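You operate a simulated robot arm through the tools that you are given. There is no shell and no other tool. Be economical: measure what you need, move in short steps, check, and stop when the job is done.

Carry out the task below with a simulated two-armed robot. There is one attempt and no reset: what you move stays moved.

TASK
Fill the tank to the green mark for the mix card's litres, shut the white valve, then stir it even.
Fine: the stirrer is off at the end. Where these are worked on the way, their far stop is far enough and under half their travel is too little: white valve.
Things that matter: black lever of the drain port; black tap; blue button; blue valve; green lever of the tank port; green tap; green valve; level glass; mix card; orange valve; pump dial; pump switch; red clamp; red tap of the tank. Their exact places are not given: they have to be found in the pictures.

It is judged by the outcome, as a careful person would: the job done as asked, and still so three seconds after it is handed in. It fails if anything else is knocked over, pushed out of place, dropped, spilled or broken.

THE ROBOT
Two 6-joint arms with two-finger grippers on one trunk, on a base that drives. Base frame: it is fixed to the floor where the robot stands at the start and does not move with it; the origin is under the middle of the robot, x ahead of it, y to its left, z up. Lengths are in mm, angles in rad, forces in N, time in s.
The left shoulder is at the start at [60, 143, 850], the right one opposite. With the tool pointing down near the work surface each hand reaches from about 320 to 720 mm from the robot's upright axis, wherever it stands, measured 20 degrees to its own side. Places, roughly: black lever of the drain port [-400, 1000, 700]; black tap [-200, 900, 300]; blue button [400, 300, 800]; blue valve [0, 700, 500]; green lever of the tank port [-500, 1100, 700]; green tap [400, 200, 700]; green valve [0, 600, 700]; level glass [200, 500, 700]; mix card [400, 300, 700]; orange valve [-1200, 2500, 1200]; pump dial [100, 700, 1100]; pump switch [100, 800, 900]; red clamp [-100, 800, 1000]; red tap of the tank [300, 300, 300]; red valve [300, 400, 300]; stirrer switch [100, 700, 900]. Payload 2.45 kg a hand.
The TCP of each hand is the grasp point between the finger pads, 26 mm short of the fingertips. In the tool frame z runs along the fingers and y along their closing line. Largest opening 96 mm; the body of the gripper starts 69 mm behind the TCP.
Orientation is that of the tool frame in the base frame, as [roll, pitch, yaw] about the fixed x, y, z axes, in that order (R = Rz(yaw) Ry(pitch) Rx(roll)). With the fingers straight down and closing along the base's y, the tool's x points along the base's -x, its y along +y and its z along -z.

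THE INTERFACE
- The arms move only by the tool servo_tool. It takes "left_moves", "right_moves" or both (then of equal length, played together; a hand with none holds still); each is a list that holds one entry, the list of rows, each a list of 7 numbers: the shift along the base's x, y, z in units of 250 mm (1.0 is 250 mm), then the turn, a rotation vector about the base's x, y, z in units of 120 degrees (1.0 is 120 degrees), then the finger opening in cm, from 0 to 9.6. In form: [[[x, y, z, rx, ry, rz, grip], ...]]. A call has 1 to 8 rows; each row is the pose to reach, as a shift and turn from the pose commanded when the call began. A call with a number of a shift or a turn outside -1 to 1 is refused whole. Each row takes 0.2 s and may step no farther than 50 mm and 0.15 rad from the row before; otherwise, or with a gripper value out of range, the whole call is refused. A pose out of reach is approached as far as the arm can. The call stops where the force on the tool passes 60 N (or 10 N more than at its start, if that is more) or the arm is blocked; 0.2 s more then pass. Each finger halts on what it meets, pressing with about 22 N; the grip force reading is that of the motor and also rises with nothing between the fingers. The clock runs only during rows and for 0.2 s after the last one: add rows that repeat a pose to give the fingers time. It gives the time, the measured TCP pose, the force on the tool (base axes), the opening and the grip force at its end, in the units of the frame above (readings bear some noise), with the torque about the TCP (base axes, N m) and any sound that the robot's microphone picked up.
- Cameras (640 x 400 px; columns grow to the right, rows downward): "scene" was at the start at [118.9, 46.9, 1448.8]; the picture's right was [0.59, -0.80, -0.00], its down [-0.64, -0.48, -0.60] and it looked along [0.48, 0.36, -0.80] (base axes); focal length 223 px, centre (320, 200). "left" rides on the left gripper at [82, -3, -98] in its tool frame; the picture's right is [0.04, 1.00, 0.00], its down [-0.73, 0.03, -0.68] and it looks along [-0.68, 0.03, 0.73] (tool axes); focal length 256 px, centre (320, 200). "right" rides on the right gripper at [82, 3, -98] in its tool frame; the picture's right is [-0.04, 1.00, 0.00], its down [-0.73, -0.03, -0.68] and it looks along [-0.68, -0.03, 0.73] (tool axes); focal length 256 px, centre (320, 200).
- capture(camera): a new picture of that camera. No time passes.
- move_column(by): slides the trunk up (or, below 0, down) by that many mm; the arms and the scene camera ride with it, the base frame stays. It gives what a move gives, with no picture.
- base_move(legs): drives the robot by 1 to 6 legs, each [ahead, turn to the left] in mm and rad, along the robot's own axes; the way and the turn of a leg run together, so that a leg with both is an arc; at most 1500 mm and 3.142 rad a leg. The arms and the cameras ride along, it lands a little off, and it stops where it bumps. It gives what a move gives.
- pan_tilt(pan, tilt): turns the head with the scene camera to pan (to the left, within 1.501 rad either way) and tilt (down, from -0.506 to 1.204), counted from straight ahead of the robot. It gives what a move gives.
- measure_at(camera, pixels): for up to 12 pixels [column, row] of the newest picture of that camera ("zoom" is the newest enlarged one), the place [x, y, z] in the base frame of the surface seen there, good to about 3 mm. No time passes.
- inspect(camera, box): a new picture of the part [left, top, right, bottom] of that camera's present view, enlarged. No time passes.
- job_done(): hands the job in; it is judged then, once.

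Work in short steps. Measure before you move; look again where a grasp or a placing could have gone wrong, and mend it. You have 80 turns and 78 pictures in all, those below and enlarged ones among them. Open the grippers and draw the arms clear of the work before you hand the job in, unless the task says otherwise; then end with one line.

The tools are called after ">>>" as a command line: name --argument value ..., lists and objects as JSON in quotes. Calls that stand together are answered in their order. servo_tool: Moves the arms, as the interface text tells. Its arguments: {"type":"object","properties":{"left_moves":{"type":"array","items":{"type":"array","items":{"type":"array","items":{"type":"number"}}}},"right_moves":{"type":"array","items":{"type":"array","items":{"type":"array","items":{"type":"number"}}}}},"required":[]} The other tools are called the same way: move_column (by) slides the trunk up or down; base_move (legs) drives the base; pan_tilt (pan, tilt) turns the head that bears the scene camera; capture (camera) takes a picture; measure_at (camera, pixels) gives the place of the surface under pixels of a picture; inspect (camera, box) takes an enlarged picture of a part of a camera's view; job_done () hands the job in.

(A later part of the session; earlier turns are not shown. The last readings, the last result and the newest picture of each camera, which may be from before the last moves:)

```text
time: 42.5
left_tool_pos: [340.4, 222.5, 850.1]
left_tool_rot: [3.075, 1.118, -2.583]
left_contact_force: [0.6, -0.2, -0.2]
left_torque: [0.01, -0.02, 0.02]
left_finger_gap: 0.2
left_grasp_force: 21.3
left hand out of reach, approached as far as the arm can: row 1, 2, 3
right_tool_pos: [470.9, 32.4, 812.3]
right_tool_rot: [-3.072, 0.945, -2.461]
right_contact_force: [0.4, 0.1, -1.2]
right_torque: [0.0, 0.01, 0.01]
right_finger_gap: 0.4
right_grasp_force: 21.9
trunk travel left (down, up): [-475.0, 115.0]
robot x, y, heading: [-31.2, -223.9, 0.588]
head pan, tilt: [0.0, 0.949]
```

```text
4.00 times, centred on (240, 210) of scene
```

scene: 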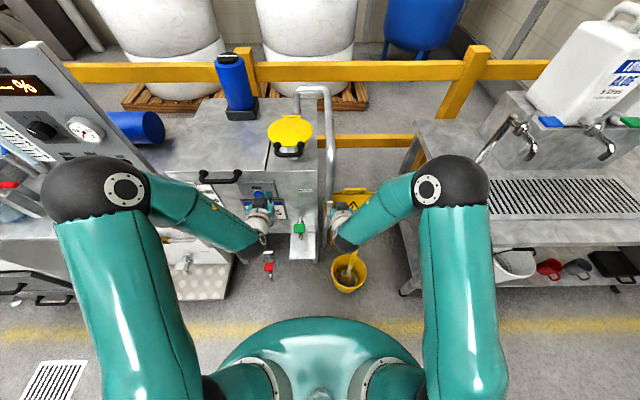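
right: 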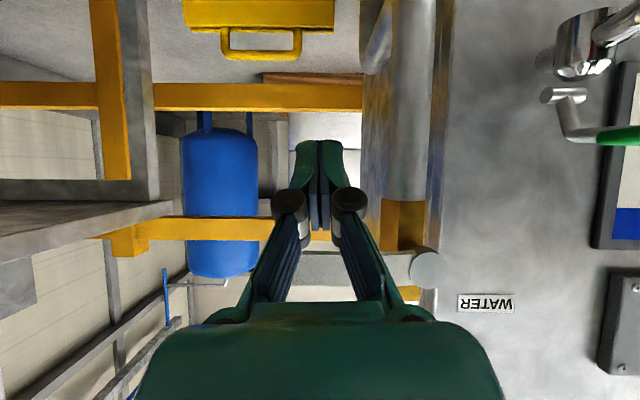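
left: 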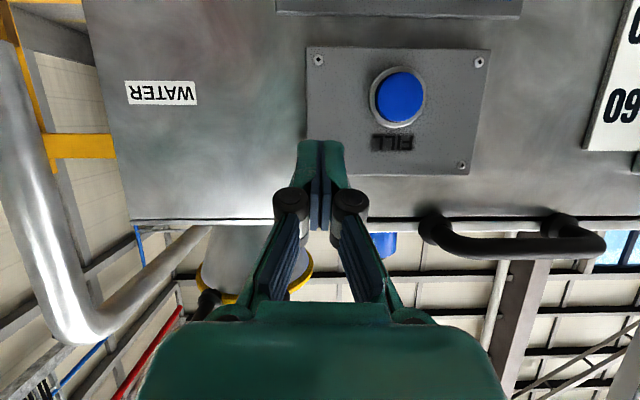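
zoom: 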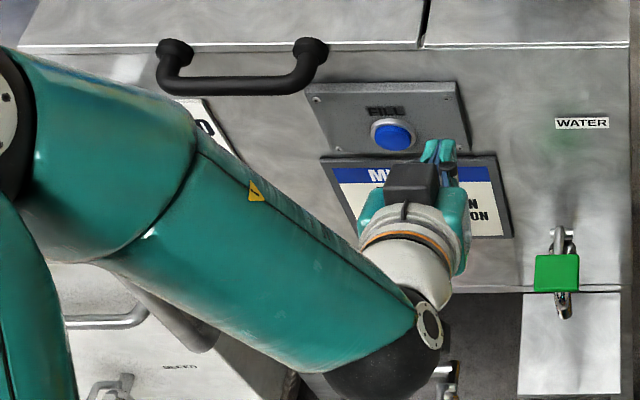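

The left wrist hits a limit pointing straight; yawing the hand outward (left) by ~0.35 rad should free it.

>>> servo_tool --left_moves '[[[-0.03, 0.02, 0, 0, 0, 0.055, 0], [-0.06, 0.06, -0.03, 0, 0, 0.11, 0], [-0.1, 0.12, -0.06, 0, 0, 0.165, 0], [-0.145, 0.18, -0.1, 0, 0, 0.165, 0], [-0.145, 0.18, -0.1, 0, 0, 0.165, 0]]]'

>>> capture --camera "left"

```text
time: 43.7
left_tool_pos: [302.8, 268.9, 825.8]
left_tool_rot: [3.11, 1.136, -2.236]
left_contact_force: [0.2, 0.4, 0.4]
left_torque: [0.0, 0.01, 0.01]
left_finger_gap: 0.2
left_grasp_force: 22.1
right_tool_pos: [470.3, 32.4, 811.6]
right_tool_rot: [-3.071, 0.946, -2.461]
right_contact_force: [0.3, -0.2, -0.5]
right_torque: [-0.01, 0.01, -0.01]
right_finger_gap: 0.2
right_grasp_force: 22.0
trunk travel left (down, up): [-475.0, 115.0]
robot x, y, heading: [-30.5, -220.8, 0.586]
head pan, tilt: [0.0, 0.949]
```

```text
45 pictures are left
```

left: 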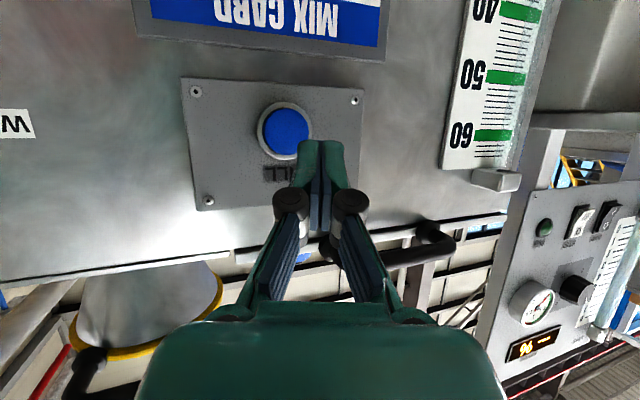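

Now free, and this camera sees the gauge too. I measure the button and gauge from here.

>>> measure_at --camera "left" --pixels '[[285, 132], [270, 120], [285, 112], [285, 150], [320, 150], [492, 135], [504, 76], [518, 12], [230, 150]]'

```text
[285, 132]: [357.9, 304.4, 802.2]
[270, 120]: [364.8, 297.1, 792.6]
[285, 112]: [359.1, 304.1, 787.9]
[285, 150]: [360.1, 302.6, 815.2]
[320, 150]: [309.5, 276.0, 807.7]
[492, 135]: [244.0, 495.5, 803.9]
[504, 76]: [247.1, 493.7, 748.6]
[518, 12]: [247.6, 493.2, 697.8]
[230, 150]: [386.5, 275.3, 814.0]
```

Button centre (358,304,802), protruding ~8 mm. I approach, press briefly ~5 mm and withdraw to see whether it latches or must be held.

>>> servo_tool --left_moves '[[[0.104, 0.024, -0.042, 0, 0, 0, 0], [0.154, 0.058, -0.042, 0, 0, 0, 0], [0.18, 0.0755, -0.042, 0, 0, 0, 0], [0.18, 0.0755, -0.042, 0, 0, 0, 0]]]'

>>> capture --camera "left"

```text
time: 44.7
left_tool_pos: [347.2, 286.0, 814.4]
left_tool_rot: [3.109, 1.131, -2.242]
left_contact_force: [-13.2, -9.1, -1.0]
left_torque: [-0.01, 0.04, 0.07]
left_finger_gap: 0.1
left_grasp_force: 21.9
right_tool_pos: [468.9, 32.2, 812.2]
right_tool_rot: [-3.07, 0.947, -2.46]
right_contact_force: [1.2, 0.1, 0.0]
right_torque: [0.04, 0.0, 0.04]
right_finger_gap: 0.0
right_grasp_force: 21.3
trunk travel left (down, up): [-475.0, 115.0]
robot x, y, heading: [-31.2, -222.9, 0.585]
head pan, tilt: [0.0, 0.949]
heard: click
```

```text
44 pictures are left
```

left: 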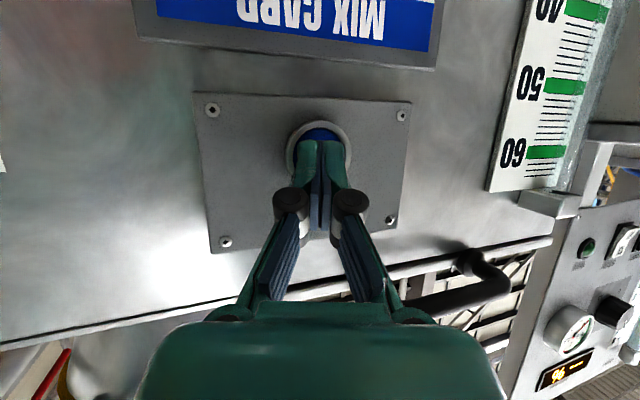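

A click at ~16 N. I hold briefly, then withdraw back and down to look at the gauge with the left camera.

>>> servo_tool --left_moves '[[[0, 0, 0, 0, 0, 0, 0], [-0.133, -0.09, 0, 0, 0, 0, 0], [-0.233, -0.157, -0.15, 0, 0, 0, 0], [-0.233, -0.157, -0.33, 0, 0, 0, 0]]]'

>>> capture --camera "left"

```text
time: 45.7
left_tool_pos: [289.0, 248.5, 733.2]
left_tool_rot: [3.111, 1.136, -2.235]
left_contact_force: [0.2, 0.9, -0.1]
left_torque: [-0.05, 0.02, 0.0]
left_finger_gap: 0.0
left_grasp_force: 21.8
right_tool_pos: [469.9, 32.2, 811.3]
right_tool_rot: [-3.071, 0.945, -2.46]
right_contact_force: [0.4, 0.3, 0.3]
right_torque: [-0.01, 0.0, 0.01]
right_finger_gap: 0.2
right_grasp_force: 22.3
trunk travel left (down, up): [-475.0, 115.0]
robot x, y, heading: [-30.6, -220.3, 0.591]
head pan, tilt: [0.0, 0.949]
```

```text
43 pictures are left
```

left: 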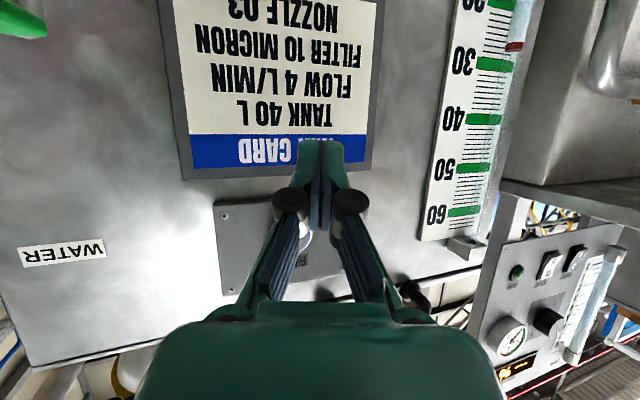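

Great view: float at (515,47), 30 mark at (495,63). I measure it, then wait a second and compare.

>>> measure_at --camera "left" --pixels '[[515, 47], [513, 50], [516, 43], [495, 64], [485, 119]]'

>>> servo_tool --left_moves '[[[0, 0, 0, 0, 0, 0, 0], [0, 0, 0, 0, 0, 0, 0], [0, 0, 0, 0, 0, 0, 0], [0, 0, 0, 0, 0, 0, 0]]]'

>>> inspect --camera "left" --box '[400, 0, 560, 100]'

```text
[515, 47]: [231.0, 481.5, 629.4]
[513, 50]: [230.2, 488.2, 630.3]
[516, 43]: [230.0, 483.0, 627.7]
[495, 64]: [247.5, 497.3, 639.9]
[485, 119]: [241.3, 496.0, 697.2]
```

```text
time: 46.7
left_tool_pos: [289.9, 249.2, 733.4]
left_tool_rot: [3.11, 1.135, -2.239]
left_contact_force: [0.5, 0.1, 0.7]
left_torque: [-0.01, -0.01, -0.01]
left_finger_gap: 0.3
left_grasp_force: 21.8
right_tool_pos: [470.6, 32.0, 811.9]
right_tool_rot: [-3.07, 0.945, -2.46]
right_contact_force: [0.8, -0.5, 0.3]
right_torque: [0.04, 0.01, 0.02]
right_finger_gap: 0.1
right_grasp_force: 21.6
trunk travel left (down, up): [-475.0, 115.0]
robot x, y, heading: [-36.5, -223.2, 0.587]
head pan, tilt: [0.0, 0.949]
```

```text
4.00 times, centred on (480, 50) of left
```

zoom: 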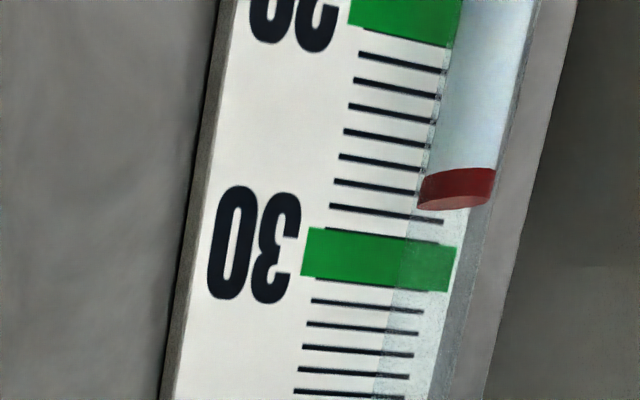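

>>> measure_at --camera "zoom" --pixels '[[450, 205], [455, 188], [460, 172], [425, 202], [375, 255]]'

```text
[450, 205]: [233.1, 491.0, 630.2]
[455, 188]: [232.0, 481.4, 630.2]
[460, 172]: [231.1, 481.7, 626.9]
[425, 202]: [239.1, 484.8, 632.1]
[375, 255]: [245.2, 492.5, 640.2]
```

No clear rise after release, so the button probably must be held. I press again and hold it.

>>> servo_tool --left_moves '[[[0, 0, 0.16, 0, 0, 0, 0], [0, 0, 0.33, 0, 0, 0, 0], [0.1, 0.067, 0.33, 0, 0, 0, 0], [0.2, 0.135, 0.33, 0, 0, 0, 0], [0.233, 0.157, 0.33, 0, 0, 0, 0], [0.233, 0.157, 0.33, 0, 0, 0, 0], [0.233, 0.157, 0.33, 0, 0, 0, 0], [0.233, 0.157, 0.33, 0, 0, 0, 0]]]'

>>> servo_tool --left_moves '[[[0, 0, 0, 0, 0, 0, 0], [0, 0, 0, 0, 0, 0, 0], [0, 0, 0, 0, 0, 0, 0], [0, 0, 0, 0, 0, 0, 0], [0, 0, 0, 0, 0, 0, 0], [-0.133, -0.09, 0, 0, 0, 0, 0], [-0.233, -0.157, -0.15, 0, 0, 0, 0], [-0.233, -0.157, -0.33, 0, 0, 0, 0]]]'

>>> inspect --camera "left" --box '[400, 0, 560, 100]'

>>> measure_at --camera "zoom" --pixels '[[450, 205], [445, 220], [440, 240], [435, 255]]'

```text
time: 48.5
left_tool_pos: [347.0, 287.0, 814.7]
left_tool_rot: [3.11, 1.134, -2.239]
left_contact_force: [-12.3, -7.7, -2.3]
left_torque: [-0.02, 0.03, 0.06]
left_finger_gap: 0.0
left_grasp_force: 22.3
right_tool_pos: [470.4, 32.0, 812.6]
right_tool_rot: [-3.07, 0.947, -2.458]
right_contact_force: [1.6, -0.9, -0.9]
right_torque: [0.0, 0.01, -0.01]
right_finger_gap: 0.3
right_grasp_force: 21.7
trunk travel left (down, up): [-475.0, 115.0]
robot x, y, heading: [-29.9, -223.2, 0.589]
head pan, tilt: [0.0, 0.949]
heard: click
```

```text
time: 50.3
left_tool_pos: [290.6, 249.6, 732.9]
left_tool_rot: [3.113, 1.137, -2.235]
left_contact_force: [0.3, 0.4, 0.1]
left_torque: [-0.04, 0.02, 0.01]
left_finger_gap: 0.2
left_grasp_force: 22.1
right_tool_pos: [470.3, 32.1, 811.5]
right_tool_rot: [-3.07, 0.946, -2.46]
right_contact_force: [0.1, -0.3, 1.3]
right_torque: [0.02, 0.05, 0.02]
right_finger_gap: 0.0
right_grasp_force: 22.2
trunk travel left (down, up): [-475.0, 115.0]
robot x, y, heading: [-28.8, -223.3, 0.59]
head pan, tilt: [0.0, 0.949]
```

```text
4.00 times, centred on (480, 50) of left
```

zoom: 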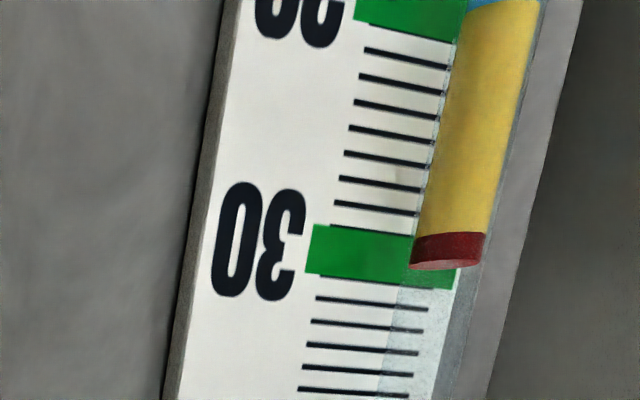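

```text
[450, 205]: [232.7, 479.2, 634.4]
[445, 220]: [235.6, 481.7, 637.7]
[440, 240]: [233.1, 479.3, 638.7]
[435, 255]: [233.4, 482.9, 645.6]
```

The level rises while held: float top now ≈645 (30 L), rate ≈7 mm/s. Need ≈56 mm more; I press and hold about 5.5 s, then check.

>>> servo_tool --left_moves '[[[0, 0, 0.16, 0, 0, 0, 0], [0, 0, 0.33, 0, 0, 0, 0], [0.1, 0.067, 0.33, 0, 0, 0, 0], [0.2, 0.135, 0.33, 0, 0, 0, 0], [0.233, 0.157, 0.33, 0, 0, 0, 0], [0.233, 0.157, 0.33, 0, 0, 0, 0], [0.233, 0.157, 0.33, 0, 0, 0, 0], [0.233, 0.157, 0.33, 0, 0, 0, 0]]]'

>>> servo_tool --left_moves '[[[0, 0, 0, 0, 0, 0, 0], [0, 0, 0, 0, 0, 0, 0], [0, 0, 0, 0, 0, 0, 0], [0, 0, 0, 0, 0, 0, 0], [0, 0, 0, 0, 0, 0, 0], [0, 0, 0, 0, 0, 0, 0], [0, 0, 0, 0, 0, 0, 0], [0, 0, 0, 0, 0, 0, 0]]]'

>>> servo_tool --left_moves '[[[0, 0, 0, 0, 0, 0, 0], [0, 0, 0, 0, 0, 0, 0], [0, 0, 0, 0, 0, 0, 0], [0, 0, 0, 0, 0, 0, 0], [0, 0, 0, 0, 0, 0, 0], [0, 0, 0, 0, 0, 0, 0], [0, 0, 0, 0, 0, 0, 0], [0, 0, 0, 0, 0, 0, 0]]]'

>>> servo_tool --left_moves '[[[0, 0, 0, 0, 0, 0, 0], [0, 0, 0, 0, 0, 0, 0], [-0.133, -0.09, 0, 0, 0, 0, 0], [-0.233, -0.157, -0.15, 0, 0, 0, 0], [-0.233, -0.157, -0.33, 0, 0, 0, 0]]]'

>>> inspect --camera "left" --box '[400, 40, 560, 140]'

```text
time: 52.1
left_tool_pos: [348.2, 286.3, 815.5]
left_tool_rot: [3.11, 1.132, -2.239]
left_contact_force: [-12.8, -9.3, -1.0]
left_torque: [-0.02, 0.02, 0.03]
left_finger_gap: 0.2
left_grasp_force: 22.3
right_tool_pos: [468.9, 30.7, 812.7]
right_tool_rot: [-3.071, 0.948, -2.459]
right_contact_force: [-0.1, -0.3, 0.5]
right_torque: [0.01, 0.01, 0.01]
right_finger_gap: 0.0
right_grasp_force: 22.5
trunk travel left (down, up): [-475.0, 115.0]
robot x, y, heading: [-30.3, -218.2, 0.586]
head pan, tilt: [0.0, 0.949]
heard: click
```

```text
time: 53.9
left_tool_pos: [346.6, 286.9, 815.5]
left_tool_rot: [3.11, 1.136, -2.238]
left_contact_force: [-13.9, -9.5, -1.6]
left_torque: [-0.08, 0.06, 0.04]
left_finger_gap: 0.0
left_grasp_force: 21.6
right_tool_pos: [469.0, 31.8, 813.1]
right_tool_rot: [-3.071, 0.947, -2.459]
right_contact_force: [0.2, 0.8, 0.7]
right_torque: [-0.01, 0.02, 0.0]
right_finger_gap: 0.0
right_grasp_force: 21.5
trunk travel left (down, up): [-475.0, 115.0]
robot x, y, heading: [-30.2, -219.8, 0.588]
head pan, tilt: [0.0, 0.949]
```

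```text
time: 55.7
left_tool_pos: [345.8, 285.3, 817.1]
left_tool_rot: [3.113, 1.136, -2.238]
left_contact_force: [-13.5, -8.6, 4.0]
left_torque: [0.09, -0.08, 0.06]
left_finger_gap: 0.1
left_grasp_force: 22.1
right_tool_pos: [468.4, 31.1, 813.1]
right_tool_rot: [-3.07, 0.948, -2.459]
right_contact_force: [0.0, -0.3, -0.8]
right_torque: [-0.01, 0.01, 0.0]
right_finger_gap: 0.0
right_grasp_force: 22.0
trunk travel left (down, up): [-475.0, 115.0]
robot x, y, heading: [-32.7, -220.0, 0.586]
head pan, tilt: [0.0, 0.949]
```

```text
time: 56.9
left_tool_pos: [290.0, 248.4, 732.5]
left_tool_rot: [3.112, 1.137, -2.234]
left_contact_force: [-0.4, 0.1, 0.3]
left_torque: [0.01, -0.02, 0.02]
left_finger_gap: 0.0
left_grasp_force: 21.8
right_tool_pos: [470.2, 31.8, 811.5]
right_tool_rot: [-3.07, 0.944, -2.459]
right_contact_force: [-0.5, 0.6, 0.1]
right_torque: [-0.04, -0.02, 0.0]
right_finger_gap: 0.2
right_grasp_force: 21.9
trunk travel left (down, up): [-475.0, 115.0]
robot x, y, heading: [-31.2, -220.6, 0.583]
head pan, tilt: [0.0, 0.949]
```

```text
4.00 times, centred on (480, 90) of left
```

zoom: 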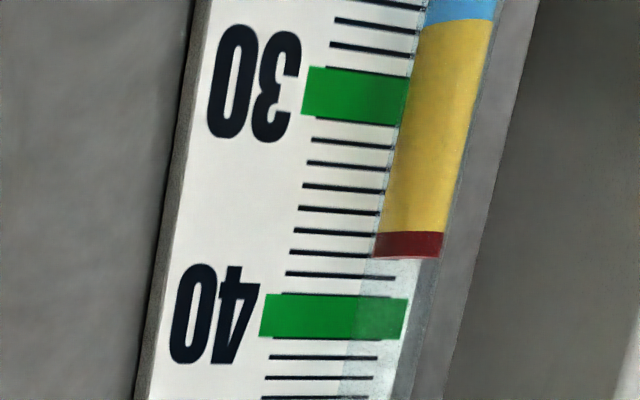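

>>> measure_at --camera "zoom" --pixels '[[408, 246], [410, 238], [408, 254], [405, 258], [330, 318], [350, 95], [415, 225]]'

```text
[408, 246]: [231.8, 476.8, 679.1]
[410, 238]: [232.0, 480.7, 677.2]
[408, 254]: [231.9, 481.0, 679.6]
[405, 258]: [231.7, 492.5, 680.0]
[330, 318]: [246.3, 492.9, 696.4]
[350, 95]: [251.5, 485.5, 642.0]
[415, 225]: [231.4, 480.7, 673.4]
```

Float centre ≈678, needs ≈19 mm more (≈2.6 s at 7.25 mm/s). I press for about 2.3 s and recheck.

>>> servo_tool --left_moves '[[[0, 0, 0.16, 0, 0, 0, 0], [0, 0, 0.33, 0, 0, 0, 0], [0.1, 0.067, 0.33, 0, 0, 0, 0], [0.2, 0.135, 0.33, 0, 0, 0, 0], [0.233, 0.157, 0.33, 0, 0, 0, 0], [0.233, 0.157, 0.33, 0, 0, 0, 0], [0.233, 0.157, 0.33, 0, 0, 0, 0], [0.233, 0.157, 0.33, 0, 0, 0, 0]]]'

>>> servo_tool --left_moves '[[[0, 0, 0, 0, 0, 0, 0], [0, 0, 0, 0, 0, 0, 0], [0, 0, 0, 0, 0, 0, 0], [0, 0, 0, 0, 0, 0, 0], [0, 0, 0, 0, 0, 0, 0], [-0.133, -0.09, 0, 0, 0, 0, 0], [-0.233, -0.157, -0.15, 0, 0, 0, 0], [-0.233, -0.157, -0.33, 0, 0, 0, 0]]]'

>>> inspect --camera "left" --box '[400, 60, 560, 160]'

```text
time: 58.7
left_tool_pos: [347.7, 285.7, 814.7]
left_tool_rot: [3.109, 1.133, -2.239]
left_contact_force: [-14.7, -9.1, -1.0]
left_torque: [0.0, 0.0, 0.04]
left_finger_gap: 0.0
left_grasp_force: 21.9
right_tool_pos: [468.5, 32.2, 813.1]
right_tool_rot: [-3.071, 0.947, -2.459]
right_contact_force: [0.0, 0.0, -0.8]
right_torque: [-0.06, 0.02, 0.02]
right_finger_gap: 0.2
right_grasp_force: 21.7
trunk travel left (down, up): [-475.0, 115.0]
robot x, y, heading: [-33.2, -224.4, 0.589]
head pan, tilt: [0.0, 0.949]
heard: click
```

```text
time: 60.5
left_tool_pos: [291.2, 249.2, 732.4]
left_tool_rot: [3.113, 1.138, -2.236]
left_contact_force: [-1.2, 0.4, 0.9]
left_torque: [-0.02, 0.01, -0.01]
left_finger_gap: 0.3
left_grasp_force: 21.7
right_tool_pos: [470.4, 31.5, 811.8]
right_tool_rot: [-3.071, 0.947, -2.459]
right_contact_force: [-0.1, -0.7, -0.3]
right_torque: [0.0, -0.01, 0.03]
right_finger_gap: 0.0
right_grasp_force: 22.7
trunk travel left (down, up): [-475.0, 115.0]
robot x, y, heading: [-29.3, -217.8, 0.583]
head pan, tilt: [0.0, 0.949]
```

```text
4.00 times, centred on (480, 110) of left
```

zoom: 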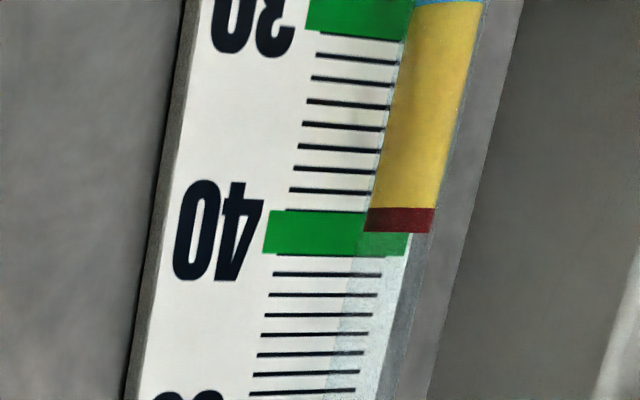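

>>> measure_at --camera "zoom" --pixels '[[400, 212], [400, 220], [398, 229], [395, 203], [330, 232], [320, 255], [320, 212]]'

```text
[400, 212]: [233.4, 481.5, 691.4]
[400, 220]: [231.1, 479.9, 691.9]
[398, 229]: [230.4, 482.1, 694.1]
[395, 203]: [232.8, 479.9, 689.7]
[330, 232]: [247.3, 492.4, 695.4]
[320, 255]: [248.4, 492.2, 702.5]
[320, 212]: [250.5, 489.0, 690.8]
```

Float spans ≈690–695 against 40 at 696–697; I give one short press of ~0.6 s for the last ≈4 mm.

>>> servo_tool --left_moves '[[[0, 0, 0.16, 0, 0, 0, 0], [0, 0, 0.33, 0, 0, 0, 0], [0.1, 0.067, 0.33, 0, 0, 0, 0], [0.2, 0.135, 0.33, 0, 0, 0, 0], [0.233, 0.157, 0.33, 0, 0, 0, 0], [0.233, 0.157, 0.33, 0, 0, 0, 0], [0.233, 0.157, 0.33, 0, 0, 0, 0], [0.1, 0.067, 0.33, 0, 0, 0, 0]]]'

>>> servo_tool --left_moves '[[[-0.1, -0.067, -0.15, 0, 0, 0, 0], [-0.1, -0.067, -0.33, 0, 0, 0, 0]]]'

>>> inspect --camera "left" --box '[400, 60, 560, 160]'

```text
time: 62.3
left_tool_pos: [315.6, 264.0, 815.2]
left_tool_rot: [3.111, 1.139, -2.237]
left_contact_force: [-0.9, -0.3, 0.9]
left_torque: [0.01, -0.03, -0.02]
left_finger_gap: 0.0
left_grasp_force: 22.0
right_tool_pos: [470.7, 32.0, 812.3]
right_tool_rot: [-3.07, 0.947, -2.46]
right_contact_force: [-0.3, -0.4, 0.0]
right_torque: [0.02, 0.01, -0.02]
right_finger_gap: 0.0
right_grasp_force: 21.7
trunk travel left (down, up): [-475.0, 115.0]
robot x, y, heading: [-29.7, -220.1, 0.585]
head pan, tilt: [0.0, 0.949]
heard: click
```

```text
time: 62.9
left_tool_pos: [291.3, 247.1, 732.5]
left_tool_rot: [3.112, 1.136, -2.238]
left_contact_force: [0.6, 0.4, -0.2]
left_torque: [-0.02, -0.01, -0.02]
left_finger_gap: 0.1
left_grasp_force: 22.2
right_tool_pos: [470.7, 32.5, 810.7]
right_tool_rot: [-3.071, 0.944, -2.457]
right_contact_force: [0.7, 1.2, 0.4]
right_torque: [-0.02, 0.0, 0.0]
right_finger_gap: 0.0
right_grasp_force: 21.8
trunk travel left (down, up): [-475.0, 115.0]
robot x, y, heading: [-37.7, -219.2, 0.587]
head pan, tilt: [0.0, 0.949]
```

```text
4.00 times, centred on (480, 110) of left
```

zoom: 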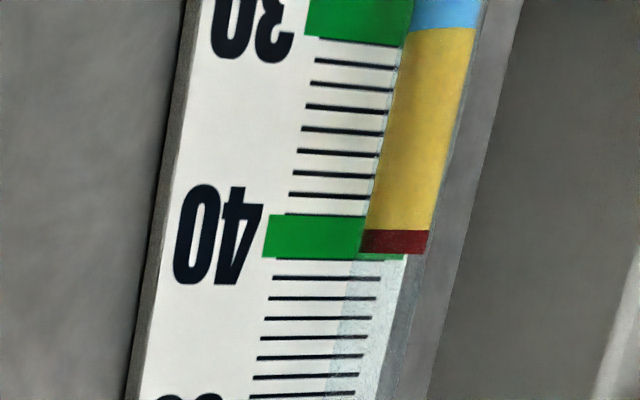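

The float is centred on the 40 mark (px 229–254 vs bar 216–258). Now I shut the white valve: move the right hand round to the left side of the upright lever.

>>> servo_tool --right_moves '[[[-0.116, -0.08, 0, 0, 0, 0, 0], [-0.2, -0.136, 0, 0, 0, 0, 0], [-0.288, -0.004, 0, 0, 0, 0, 0], [-0.36, 0.104, 0, 0, 0, 0, 0], [-0.26, 0.172, 0, 0, 0, 0, 0], [-0.16, 0.24, 0, 0, 0, 0, 0]]]'

>>> capture --camera "right"

```text
time: 64.3
left_tool_pos: [290.8, 247.5, 732.8]
left_tool_rot: [3.11, 1.134, -2.24]
left_contact_force: [0.0, -0.1, 0.4]
left_torque: [0.01, 0.03, -0.01]
left_finger_gap: 0.2
left_grasp_force: 22.3
right_tool_pos: [429.4, 91.6, 811.6]
right_tool_rot: [-3.07, 0.947, -2.459]
right_contact_force: [-0.1, 0.1, -1.3]
right_torque: [-0.02, -0.01, 0.0]
right_finger_gap: 0.0
right_grasp_force: 22.5
trunk travel left (down, up): [-475.0, 115.0]
robot x, y, heading: [-29.7, -223.9, 0.588]
head pan, tilt: [0.0, 0.949]
```

```text
37 pictures are left
```

right: 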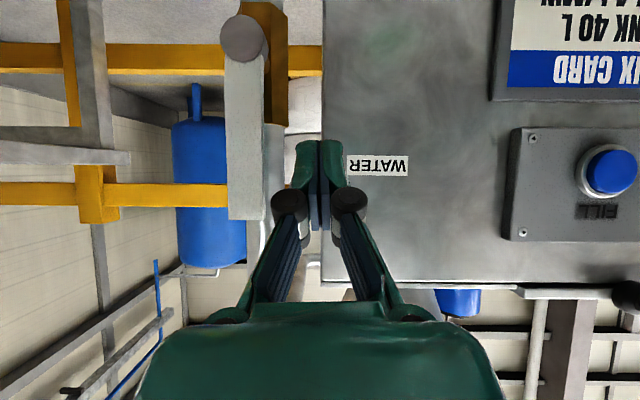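

Fingers are left of the upright lever. I push it right and down along its arc to the shut stop.

>>> servo_tool --right_moves '[[[0.04, -0.06, 0, 0, 0, 0, 0], [0.066, -0.1, 0.005, 0, 0, 0, 0], [0.093, -0.138, 0.01, 0, 0, 0, 0], [0.139, -0.206, -0.008, 0, 0, 0, 0], [0.178, -0.264, -0.048, 0, 0, 0, 0], [0.208, -0.309, -0.112, 0, 0, 0, 0], [0.22, -0.325, -0.16, 0, 0, 0, 0], [0.22, -0.325, -0.188, 0, 0, 0, 0]]]'

>>> capture --camera "right"

>>> inspect --camera "scene" --box '[280, 180, 420, 300]'

```text
time: 66.1
left_tool_pos: [289.4, 248.2, 734.3]
left_tool_rot: [3.111, 1.137, -2.238]
left_contact_force: [-0.5, 0.1, -0.1]
left_torque: [0.01, 0.0, 0.0]
left_finger_gap: 0.0
left_grasp_force: 21.8
right_tool_pos: [485.7, 12.4, 769.2]
right_tool_rot: [-3.069, 0.959, -2.46]
right_contact_force: [2.4, 1.5, 20.7]
right_torque: [0.33, -0.13, 0.04]
right_finger_gap: 0.0
right_grasp_force: 22.2
trunk travel left (down, up): [-475.0, 115.0]
robot x, y, heading: [-30.2, -222.4, 0.587]
head pan, tilt: [0.0, 0.949]
```

```text
36 pictures are left
```

right: 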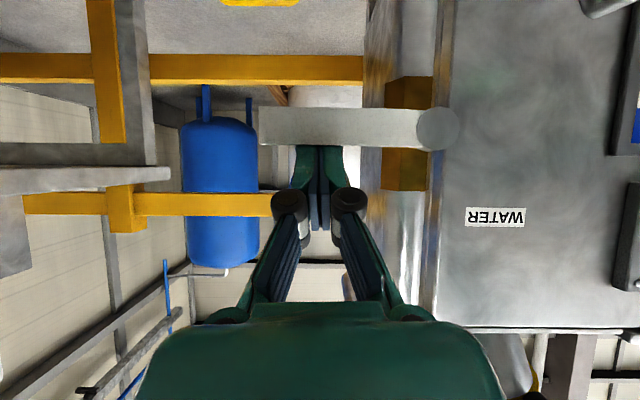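

```text
3.33 times, centred on (350, 240) of scene
```

zoom: 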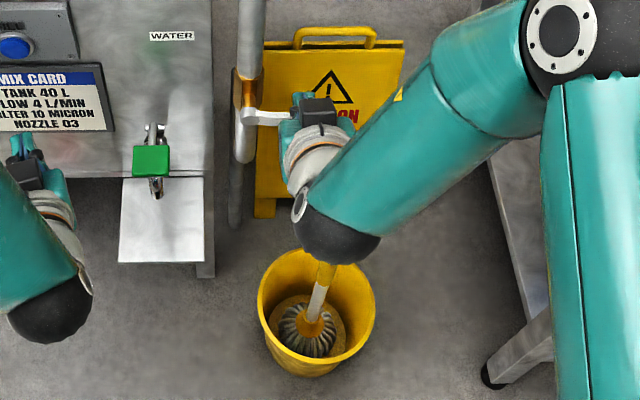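

The white valve is shut against its stop. I retract both hands, then drive along the known clear path to face the pump panel.

>>> servo_tool --left_moves '[[[-0.08, -0.054, 0.0, 0, 0, 0, 0], [-0.16, -0.108, 0.12, 0, 0, 0, 0], [-0.24, -0.162, 0.26, 0, 0, 0, 0], [-0.3, -0.2, 0.4, 0, 0, 0, 0], [-0.332, -0.224, 0.54, 0, 0, 0, 0], [-0.332, -0.224, 0.68, 0, 0, 0, 0], [-0.332, -0.224, 0.82, 0, 0, 0, 0], [-0.332, -0.224, 0.88, 0, 0, 0, 0]]]' --right_moves '[[[0, 0, 0.12, 0, 0, 0, 0], [-0.13, -0.09, 0.13, 0, 0, 0, 0], [-0.26, -0.18, 0.15, 0, 0, 0, 0], [-0.332, -0.224, 0.28, 0, 0, 0, 0], [-0.332, -0.224, 0.42, 0, 0, 0, 0], [-0.332, -0.224, 0.56, 0, 0, 0, 0], [-0.332, -0.224, 0.7, 0, 0, 0, 0], [-0.332, -0.224, 0.8, 0, 0, 0, 0]]]'

>>> base_move --legs '[[0, -1.002], [-547, 0]]'

```text
time: 67.9
left_tool_pos: [262.0, 204.7, 964.4]
left_tool_rot: [3.11, 1.134, -2.238]
left_contact_force: [0.3, 0.0, -0.4]
left_torque: [-0.01, 0.0, 0.0]
left_finger_gap: 0.1
left_grasp_force: 22.1
left hand out of reach, approached as far as the arm can: row 3, 4, 5, 6, 7, 8
right_tool_pos: [400.8, -46.0, 965.0]
right_tool_rot: [-3.07, 0.947, -2.461]
right_contact_force: [0.2, -0.5, 0.1]
right_torque: [-0.03, -0.02, 0.02]
right_finger_gap: 0.0
right_grasp_force: 22.3
right hand out of reach, approached as far as the arm can: row 4, 5, 6
trunk travel left (down, up): [-475.0, 115.0]
robot x, y, heading: [-32.3, -224.3, 0.59]
head pan, tilt: [0.0, 0.949]
```

```text
time: 71.7
left_tool_pos: [459.7, -230.6, 965.8]
left_tool_rot: [3.106, 1.139, 3.043]
left_contact_force: [-0.2, -0.4, -0.4]
left_torque: [0.03, 0.01, 0.01]
left_finger_gap: 0.0
left_grasp_force: 21.2
right_tool_pos: [330.8, -483.6, 967.5]
right_tool_rot: [-3.07, 0.933, 2.821]
right_contact_force: [0.6, -1.2, -0.5]
right_torque: [0.0, -0.01, 0.02]
right_finger_gap: 0.0
right_grasp_force: 22.3
trunk travel left (down, up): [-475.0, 115.0]
robot x, y, heading: [-44.7, -182.2, -0.381]
head pan, tilt: [0.0, 0.949]
stopped in leg 2: the robot was blocked; the commanded pose is now the measured one
```

Backing was blocked. I look to the left and right to see what touches.

>>> pan_tilt --pan 1.5 --tilt 1.0

>>> capture --camera "scene"

>>> pan_tilt --pan -1.5 --tilt 1.0

>>> capture --camera "scene"

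```text
time: 73.3
left_tool_pos: [462.3, -227.9, 966.1]
left_tool_rot: [3.108, 1.134, 3.047]
left_contact_force: [0.4, 0.2, -0.2]
left_torque: [0.0, 0.02, 0.02]
left_finger_gap: 0.0
left_grasp_force: 22.4
right_tool_pos: [331.5, -480.7, 968.8]
right_tool_rot: [-3.066, 0.933, 2.824]
right_contact_force: [-0.2, 0.0, -0.7]
right_torque: [-0.01, -0.01, -0.03]
right_finger_gap: 0.0
right_grasp_force: 22.3
trunk travel left (down, up): [-475.0, 115.0]
robot x, y, heading: [-41.5, -184.2, -0.376]
head pan, tilt: [1.499, 1.0]
```

```text
34 pictures are left
```

scene: 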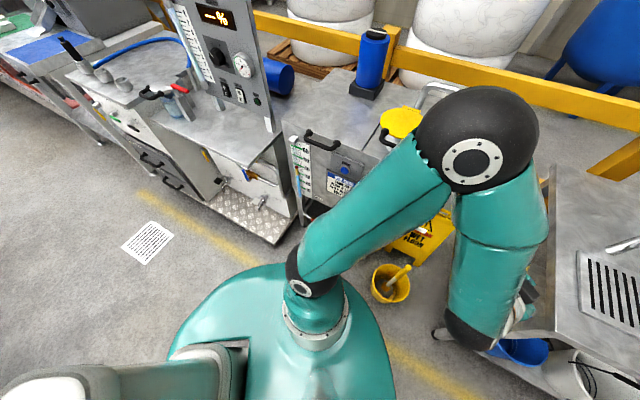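

```text
time: 75.9
left_tool_pos: [462.6, -229.2, 963.9]
left_tool_rot: [3.109, 1.133, 3.046]
left_contact_force: [0.1, -0.8, -0.3]
left_torque: [-0.04, 0.01, 0.0]
left_finger_gap: 0.0
left_grasp_force: 22.3
right_tool_pos: [333.9, -481.4, 967.3]
right_tool_rot: [-3.067, 0.932, 2.824]
right_contact_force: [0.5, 1.0, 0.8]
right_torque: [0.0, -0.02, 0.0]
right_finger_gap: 0.1
right_grasp_force: 21.9
trunk travel left (down, up): [-475.0, 115.0]
robot x, y, heading: [-42.3, -182.7, -0.372]
head pan, tilt: [-1.499, 1.0]
```

```text
33 pictures are left
```

scene: 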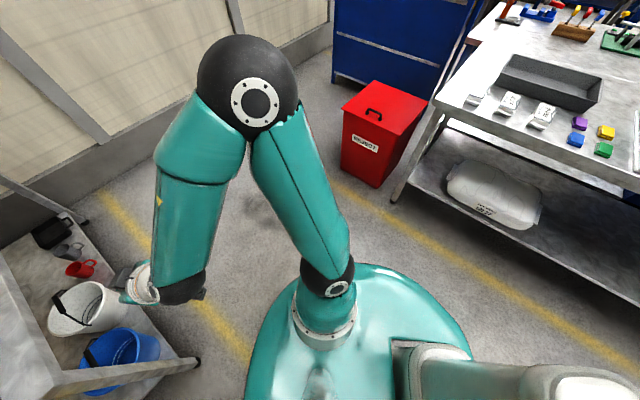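

I measure the rear bench and bin extents in this picture.

>>> measure_at --camera "scene" --pixels '[[395, 198], [440, 108], [520, 130], [630, 188], [560, 260], [630, 300], [375, 180], [200, 362], [20, 235], [460, 300], [265, 310], [560, 370]]'

```text
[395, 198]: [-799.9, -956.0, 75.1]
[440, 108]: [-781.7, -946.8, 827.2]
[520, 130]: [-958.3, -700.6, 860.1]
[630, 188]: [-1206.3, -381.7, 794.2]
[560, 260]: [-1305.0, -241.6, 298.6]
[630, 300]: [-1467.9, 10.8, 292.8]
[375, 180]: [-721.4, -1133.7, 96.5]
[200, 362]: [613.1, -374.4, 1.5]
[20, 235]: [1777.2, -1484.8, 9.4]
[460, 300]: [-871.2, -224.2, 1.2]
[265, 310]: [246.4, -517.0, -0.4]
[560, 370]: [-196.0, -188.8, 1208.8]
```

Nothing visible is close behind (rear bench >900 mm off). I retry a short backward leg.

>>> base_move --legs '[[-100, 0]]'

```text
time: 77.1
left_tool_pos: [369.1, -191.4, 965.6]
left_tool_rot: [3.11, 1.136, 3.048]
left_contact_force: [-0.6, -0.2, 0.7]
left_torque: [-0.01, -0.02, -0.01]
left_finger_gap: 0.0
left_grasp_force: 22.3
right_tool_pos: [239.2, -444.3, 968.4]
right_tool_rot: [-3.067, 0.934, 2.823]
right_contact_force: [0.5, -0.1, 0.8]
right_torque: [0.02, 0.0, -0.02]
right_finger_gap: 0.2
right_grasp_force: 21.3
trunk travel left (down, up): [-475.0, 115.0]
robot x, y, heading: [-135.6, -145.4, -0.374]
head pan, tilt: [-1.499, 1.0]
```

It moved now. I continue the route: back 420, turn left to face the panel, ahead 310.

>>> base_move --legs '[[-420, 0], [0, 0.965], [310, 0]]'

>>> pan_tilt --pan 0.1 --tilt 0.75

>>> capture --camera "scene"

```text
time: 84.2
left_tool_pos: [57.1, 569.4, 964.8]
left_tool_rot: [3.11, 1.132, -2.27]
left_contact_force: [1.1, 0.7, 0.0]
left_torque: [-0.03, -0.04, -0.02]
left_finger_gap: 0.0
left_grasp_force: 21.2
right_tool_pos: [191.0, 318.9, 967.7]
right_tool_rot: [-3.064, 0.93, -2.493]
right_contact_force: [0.2, -0.1, 0.3]
right_torque: [-0.01, 0.0, -0.03]
right_finger_gap: 0.4
right_grasp_force: 21.8
trunk travel left (down, up): [-475.0, 115.0]
robot x, y, heading: [-253.3, 162.0, 0.593]
head pan, tilt: [-1.499, 1.0]
```

```text
time: 85.8
left_tool_pos: [56.7, 567.8, 966.2]
left_tool_rot: [3.109, 1.135, -2.271]
left_contact_force: [0.2, -0.6, 0.7]
left_torque: [0.02, -0.03, 0.02]
left_finger_gap: 0.0
left_grasp_force: 22.1
right_tool_pos: [191.5, 318.5, 969.3]
right_tool_rot: [-3.066, 0.932, -2.492]
right_contact_force: [-0.7, 0.6, 0.2]
right_torque: [0.0, 0.05, -0.03]
right_finger_gap: 0.3
right_grasp_force: 21.8
trunk travel left (down, up): [-475.0, 115.0]
robot x, y, heading: [-257.6, 161.4, 0.592]
head pan, tilt: [0.099, 0.75]
```

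```text
32 pictures are left
```

scene: 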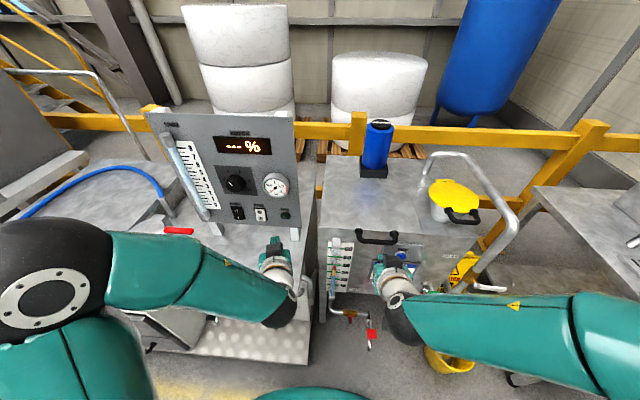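

Panel well in view with STIR rocker at (260,214) just ahead of the left hand. I zoom and measure.

>>> inspect --camera "scene" --box '[215, 180, 315, 250]'

>>> measure_at --camera "scene" --pixels '[[260, 211], [260, 218], [238, 213], [285, 214], [256, 225], [275, 160], [180, 145], [275, 250]]'

>>> capture --camera "left"

```text
5.71 times, centred on (265, 215) of scene
```

zoom: 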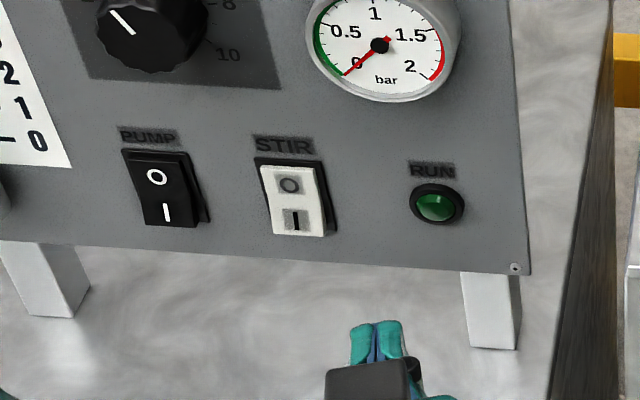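

```text
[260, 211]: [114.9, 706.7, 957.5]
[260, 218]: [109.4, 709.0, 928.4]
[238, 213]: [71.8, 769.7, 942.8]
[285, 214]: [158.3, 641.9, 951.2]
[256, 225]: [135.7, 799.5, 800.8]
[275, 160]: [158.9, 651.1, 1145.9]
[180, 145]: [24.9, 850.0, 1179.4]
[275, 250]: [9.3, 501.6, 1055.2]
```

```text
30 pictures are left
```

left: 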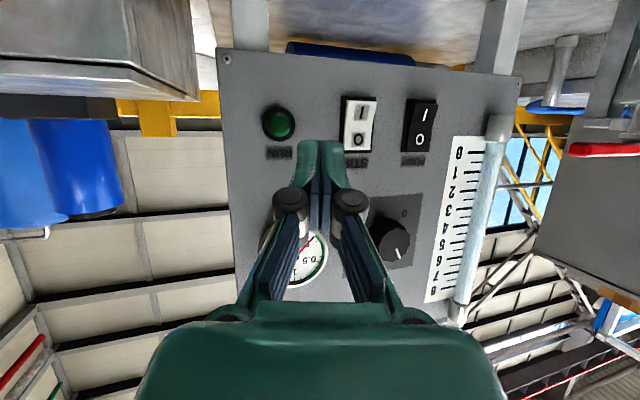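

The rocker has O on top and I at the bottom, with a RUN lamp. I measure the I and O halves from the left camera.

>>> measure_at --camera "left" --pixels '[[361, 112], [358, 138], [361, 104], [357, 147], [400, 90], [320, 160]]'

```text
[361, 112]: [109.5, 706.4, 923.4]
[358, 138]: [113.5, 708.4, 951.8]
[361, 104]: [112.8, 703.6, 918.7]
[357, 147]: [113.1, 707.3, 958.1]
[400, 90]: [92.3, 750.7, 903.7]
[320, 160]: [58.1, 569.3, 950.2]
```

I half protrudes at (110,706,924). I align the left fingertip in front of it, slightly low since the tilted tip's upper corner leads.

>>> servo_tool --left_moves '[[[-0.06, 0.09, -0.08, 0, 0, 0, 0], [-0.12, 0.18, -0.172, 0, 0, 0, 0], [-0.11, 0.27, -0.172, 0, 0, 0, 0], [-0.043, 0.348, -0.172, 0, 0, 0, 0]]]'

>>> capture --camera "left"

```text
time: 86.8
left_tool_pos: [46.0, 656.3, 919.4]
left_tool_rot: [3.107, 1.133, -2.274]
left_contact_force: [0.6, -0.2, -0.6]
left_torque: [-0.01, 0.02, 0.01]
left_finger_gap: 0.0
left_grasp_force: 21.8
left hand out of reach, approached as far as the arm can: row 2
right_tool_pos: [191.2, 318.3, 968.3]
right_tool_rot: [-3.067, 0.93, -2.492]
right_contact_force: [0.0, 0.5, -0.1]
right_torque: [0.0, 0.02, -0.03]
right_finger_gap: 0.0
right_grasp_force: 22.4
trunk travel left (down, up): [-475.0, 115.0]
robot x, y, heading: [-257.9, 163.5, 0.591]
head pan, tilt: [0.099, 0.75]
```

```text
29 pictures are left
```

left: 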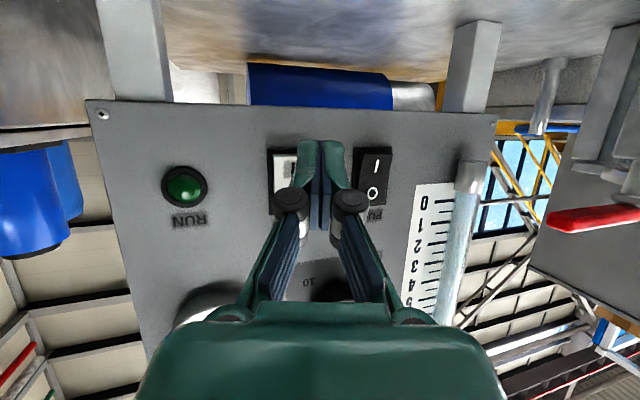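

Tip is 58 mm before the I half along the panel normal. I advance and press.

>>> servo_tool --left_moves '[[[0.075, 0.05, 0, 0, 0, 0, 0], [0.149, 0.101, 0, 0, 0, 0, 0], [0.186, 0.125, 0, 0, 0, 0, 0], [0.206, 0.139, 0, 0, 0, 0, 0]]]'

>>> capture --camera "left"

```text
time: 87.8
left_tool_pos: [91.7, 687.6, 923.0]
left_tool_rot: [3.109, 1.128, -2.271]
left_contact_force: [-31.3, -22.6, 2.6]
left_torque: [0.04, -0.04, -0.02]
left_finger_gap: 0.0
left_grasp_force: 21.7
right_tool_pos: [186.9, 316.2, 972.5]
right_tool_rot: [-3.067, 0.936, -2.494]
right_contact_force: [0.3, 0.1, 0.8]
right_torque: [0.0, 0.01, -0.03]
right_finger_gap: 0.0
right_grasp_force: 22.0
trunk travel left (down, up): [-475.0, 115.0]
robot x, y, heading: [-258.5, 164.4, 0.586]
head pan, tilt: [0.099, 0.75]
heard: click
```

```text
28 pictures are left
```

left: 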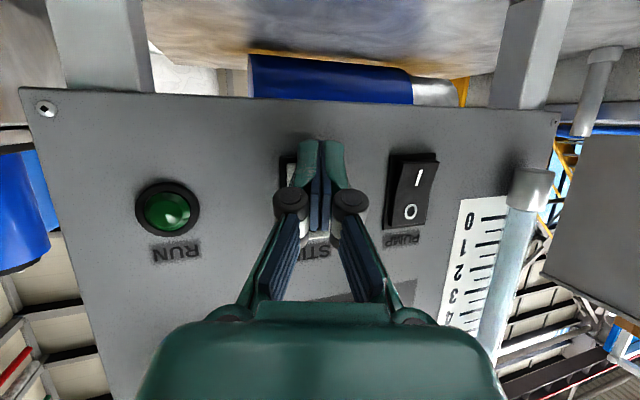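

A click with ~39 N. I withdraw 50 mm and look at the RUN lamp and the glass.

>>> servo_tool --left_moves '[[[-0.09, -0.06, 0, 0, 0, 0, 0], [-0.19, -0.127, 0, 0, 0, 0, 0]]]'

>>> capture --camera "left"

>>> inspect --camera "scene" --box '[210, 120, 370, 310]'

```text
time: 88.5
left_tool_pos: [49.6, 660.0, 923.3]
left_tool_rot: [3.106, 1.135, -2.271]
left_contact_force: [0.5, -0.6, 0.0]
left_torque: [0.0, -0.01, 0.0]
left_finger_gap: 0.0
left_grasp_force: 21.6
right_tool_pos: [192.1, 318.9, 968.1]
right_tool_rot: [-3.067, 0.931, -2.492]
right_contact_force: [-0.2, 0.6, 0.1]
right_torque: [0.0, 0.01, 0.01]
right_finger_gap: 0.1
right_grasp_force: 21.4
trunk travel left (down, up): [-475.0, 115.0]
robot x, y, heading: [-259.7, 163.0, 0.586]
head pan, tilt: [0.099, 0.75]
```

```text
27 pictures are left
```

left: 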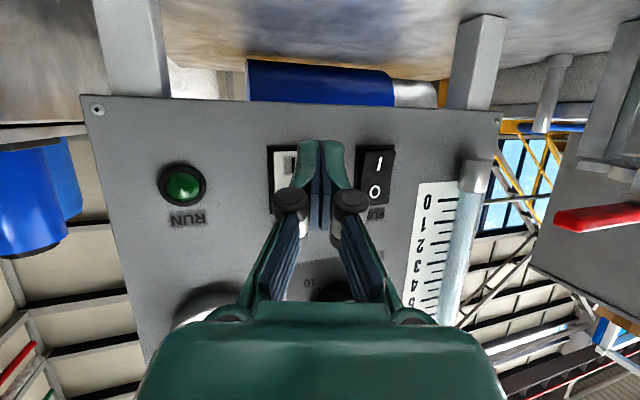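

```text
2.11 times, centred on (290, 215) of scene
```

zoom: 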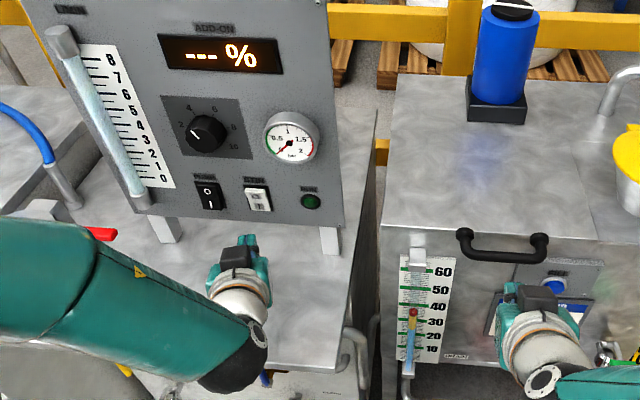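

The lamp looks unlit; I check the rocker's tilt and the glass close up.

>>> inspect --camera "scene" --box '[230, 190, 310, 240]'

>>> inspect --camera "scene" --box '[300, 235, 340, 310]'

```text
8.00 times, centred on (270, 215) of scene
```

zoom: 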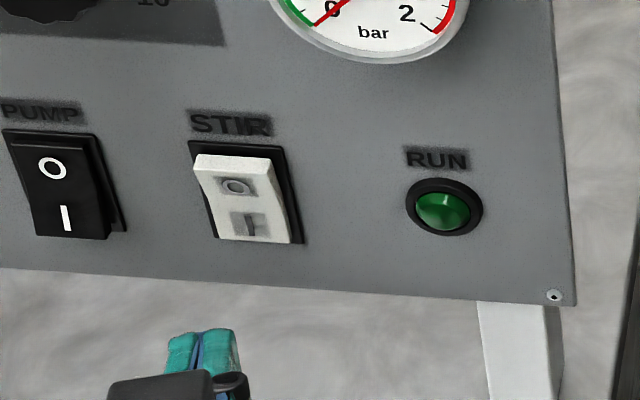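

```text
5.33 times, centred on (320, 272) of scene
```

zoom: 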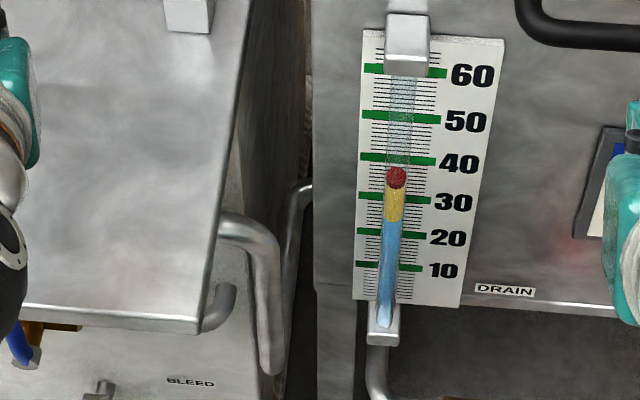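

The rocker has flipped (O half now sticks out), so stirring is on. I wait and watch the blue/yellow layers in the glass.

>>> servo_tool --left_moves '[[[0, 0, 0, 0, 0, 0, 0], [0, 0, 0, 0, 0, 0, 0], [0, 0, 0, 0, 0, 0, 0], [0, 0, 0, 0, 0, 0, 0], [0, 0, 0, 0, 0, 0, 0], [0, 0, 0, 0, 0, 0, 0], [0, 0, 0, 0, 0, 0, 0], [0, 0, 0, 0, 0, 0, 0]]]'

>>> servo_tool --left_moves '[[[0, 0, 0, 0, 0, 0, 0], [0, 0, 0, 0, 0, 0, 0], [0, 0, 0, 0, 0, 0, 0], [0, 0, 0, 0, 0, 0, 0], [0, 0, 0, 0, 0, 0, 0], [0, 0, 0, 0, 0, 0, 0], [0, 0, 0, 0, 0, 0, 0], [0, 0, 0, 0, 0, 0, 0]]]'

>>> inspect --camera "scene" --box '[300, 235, 340, 310]'

```text
time: 90.2
left_tool_pos: [50.2, 658.5, 923.1]
left_tool_rot: [3.11, 1.135, -2.273]
left_contact_force: [0.4, 0.1, 0.1]
left_torque: [-0.02, 0.07, -0.01]
left_finger_gap: 0.0
left_grasp_force: 22.1
right_tool_pos: [190.5, 319.3, 969.8]
right_tool_rot: [-3.066, 0.933, -2.493]
right_contact_force: [-0.3, 0.5, -0.4]
right_torque: [-0.01, 0.0, -0.01]
right_finger_gap: 0.1
right_grasp_force: 21.9
trunk travel left (down, up): [-475.0, 115.0]
robot x, y, heading: [-255.3, 165.1, 0.593]
head pan, tilt: [0.099, 0.75]
```

```text
time: 92.0
left_tool_pos: [49.5, 659.1, 922.9]
left_tool_rot: [3.108, 1.134, -2.271]
left_contact_force: [1.1, 0.6, 0.6]
left_torque: [0.02, 0.03, -0.02]
left_finger_gap: 0.0
left_grasp_force: 21.6
right_tool_pos: [190.6, 319.8, 967.5]
right_tool_rot: [-3.066, 0.932, -2.492]
right_contact_force: [-0.5, -0.5, -0.3]
right_torque: [-0.01, -0.04, 0.02]
right_finger_gap: 0.0
right_grasp_force: 21.7
trunk travel left (down, up): [-475.0, 115.0]
robot x, y, heading: [-255.4, 163.9, 0.593]
head pan, tilt: [0.099, 0.75]
```

```text
5.33 times, centred on (320, 272) of scene
```

zoom: 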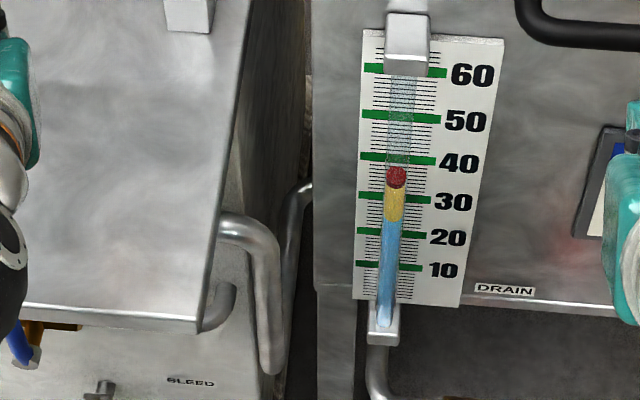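

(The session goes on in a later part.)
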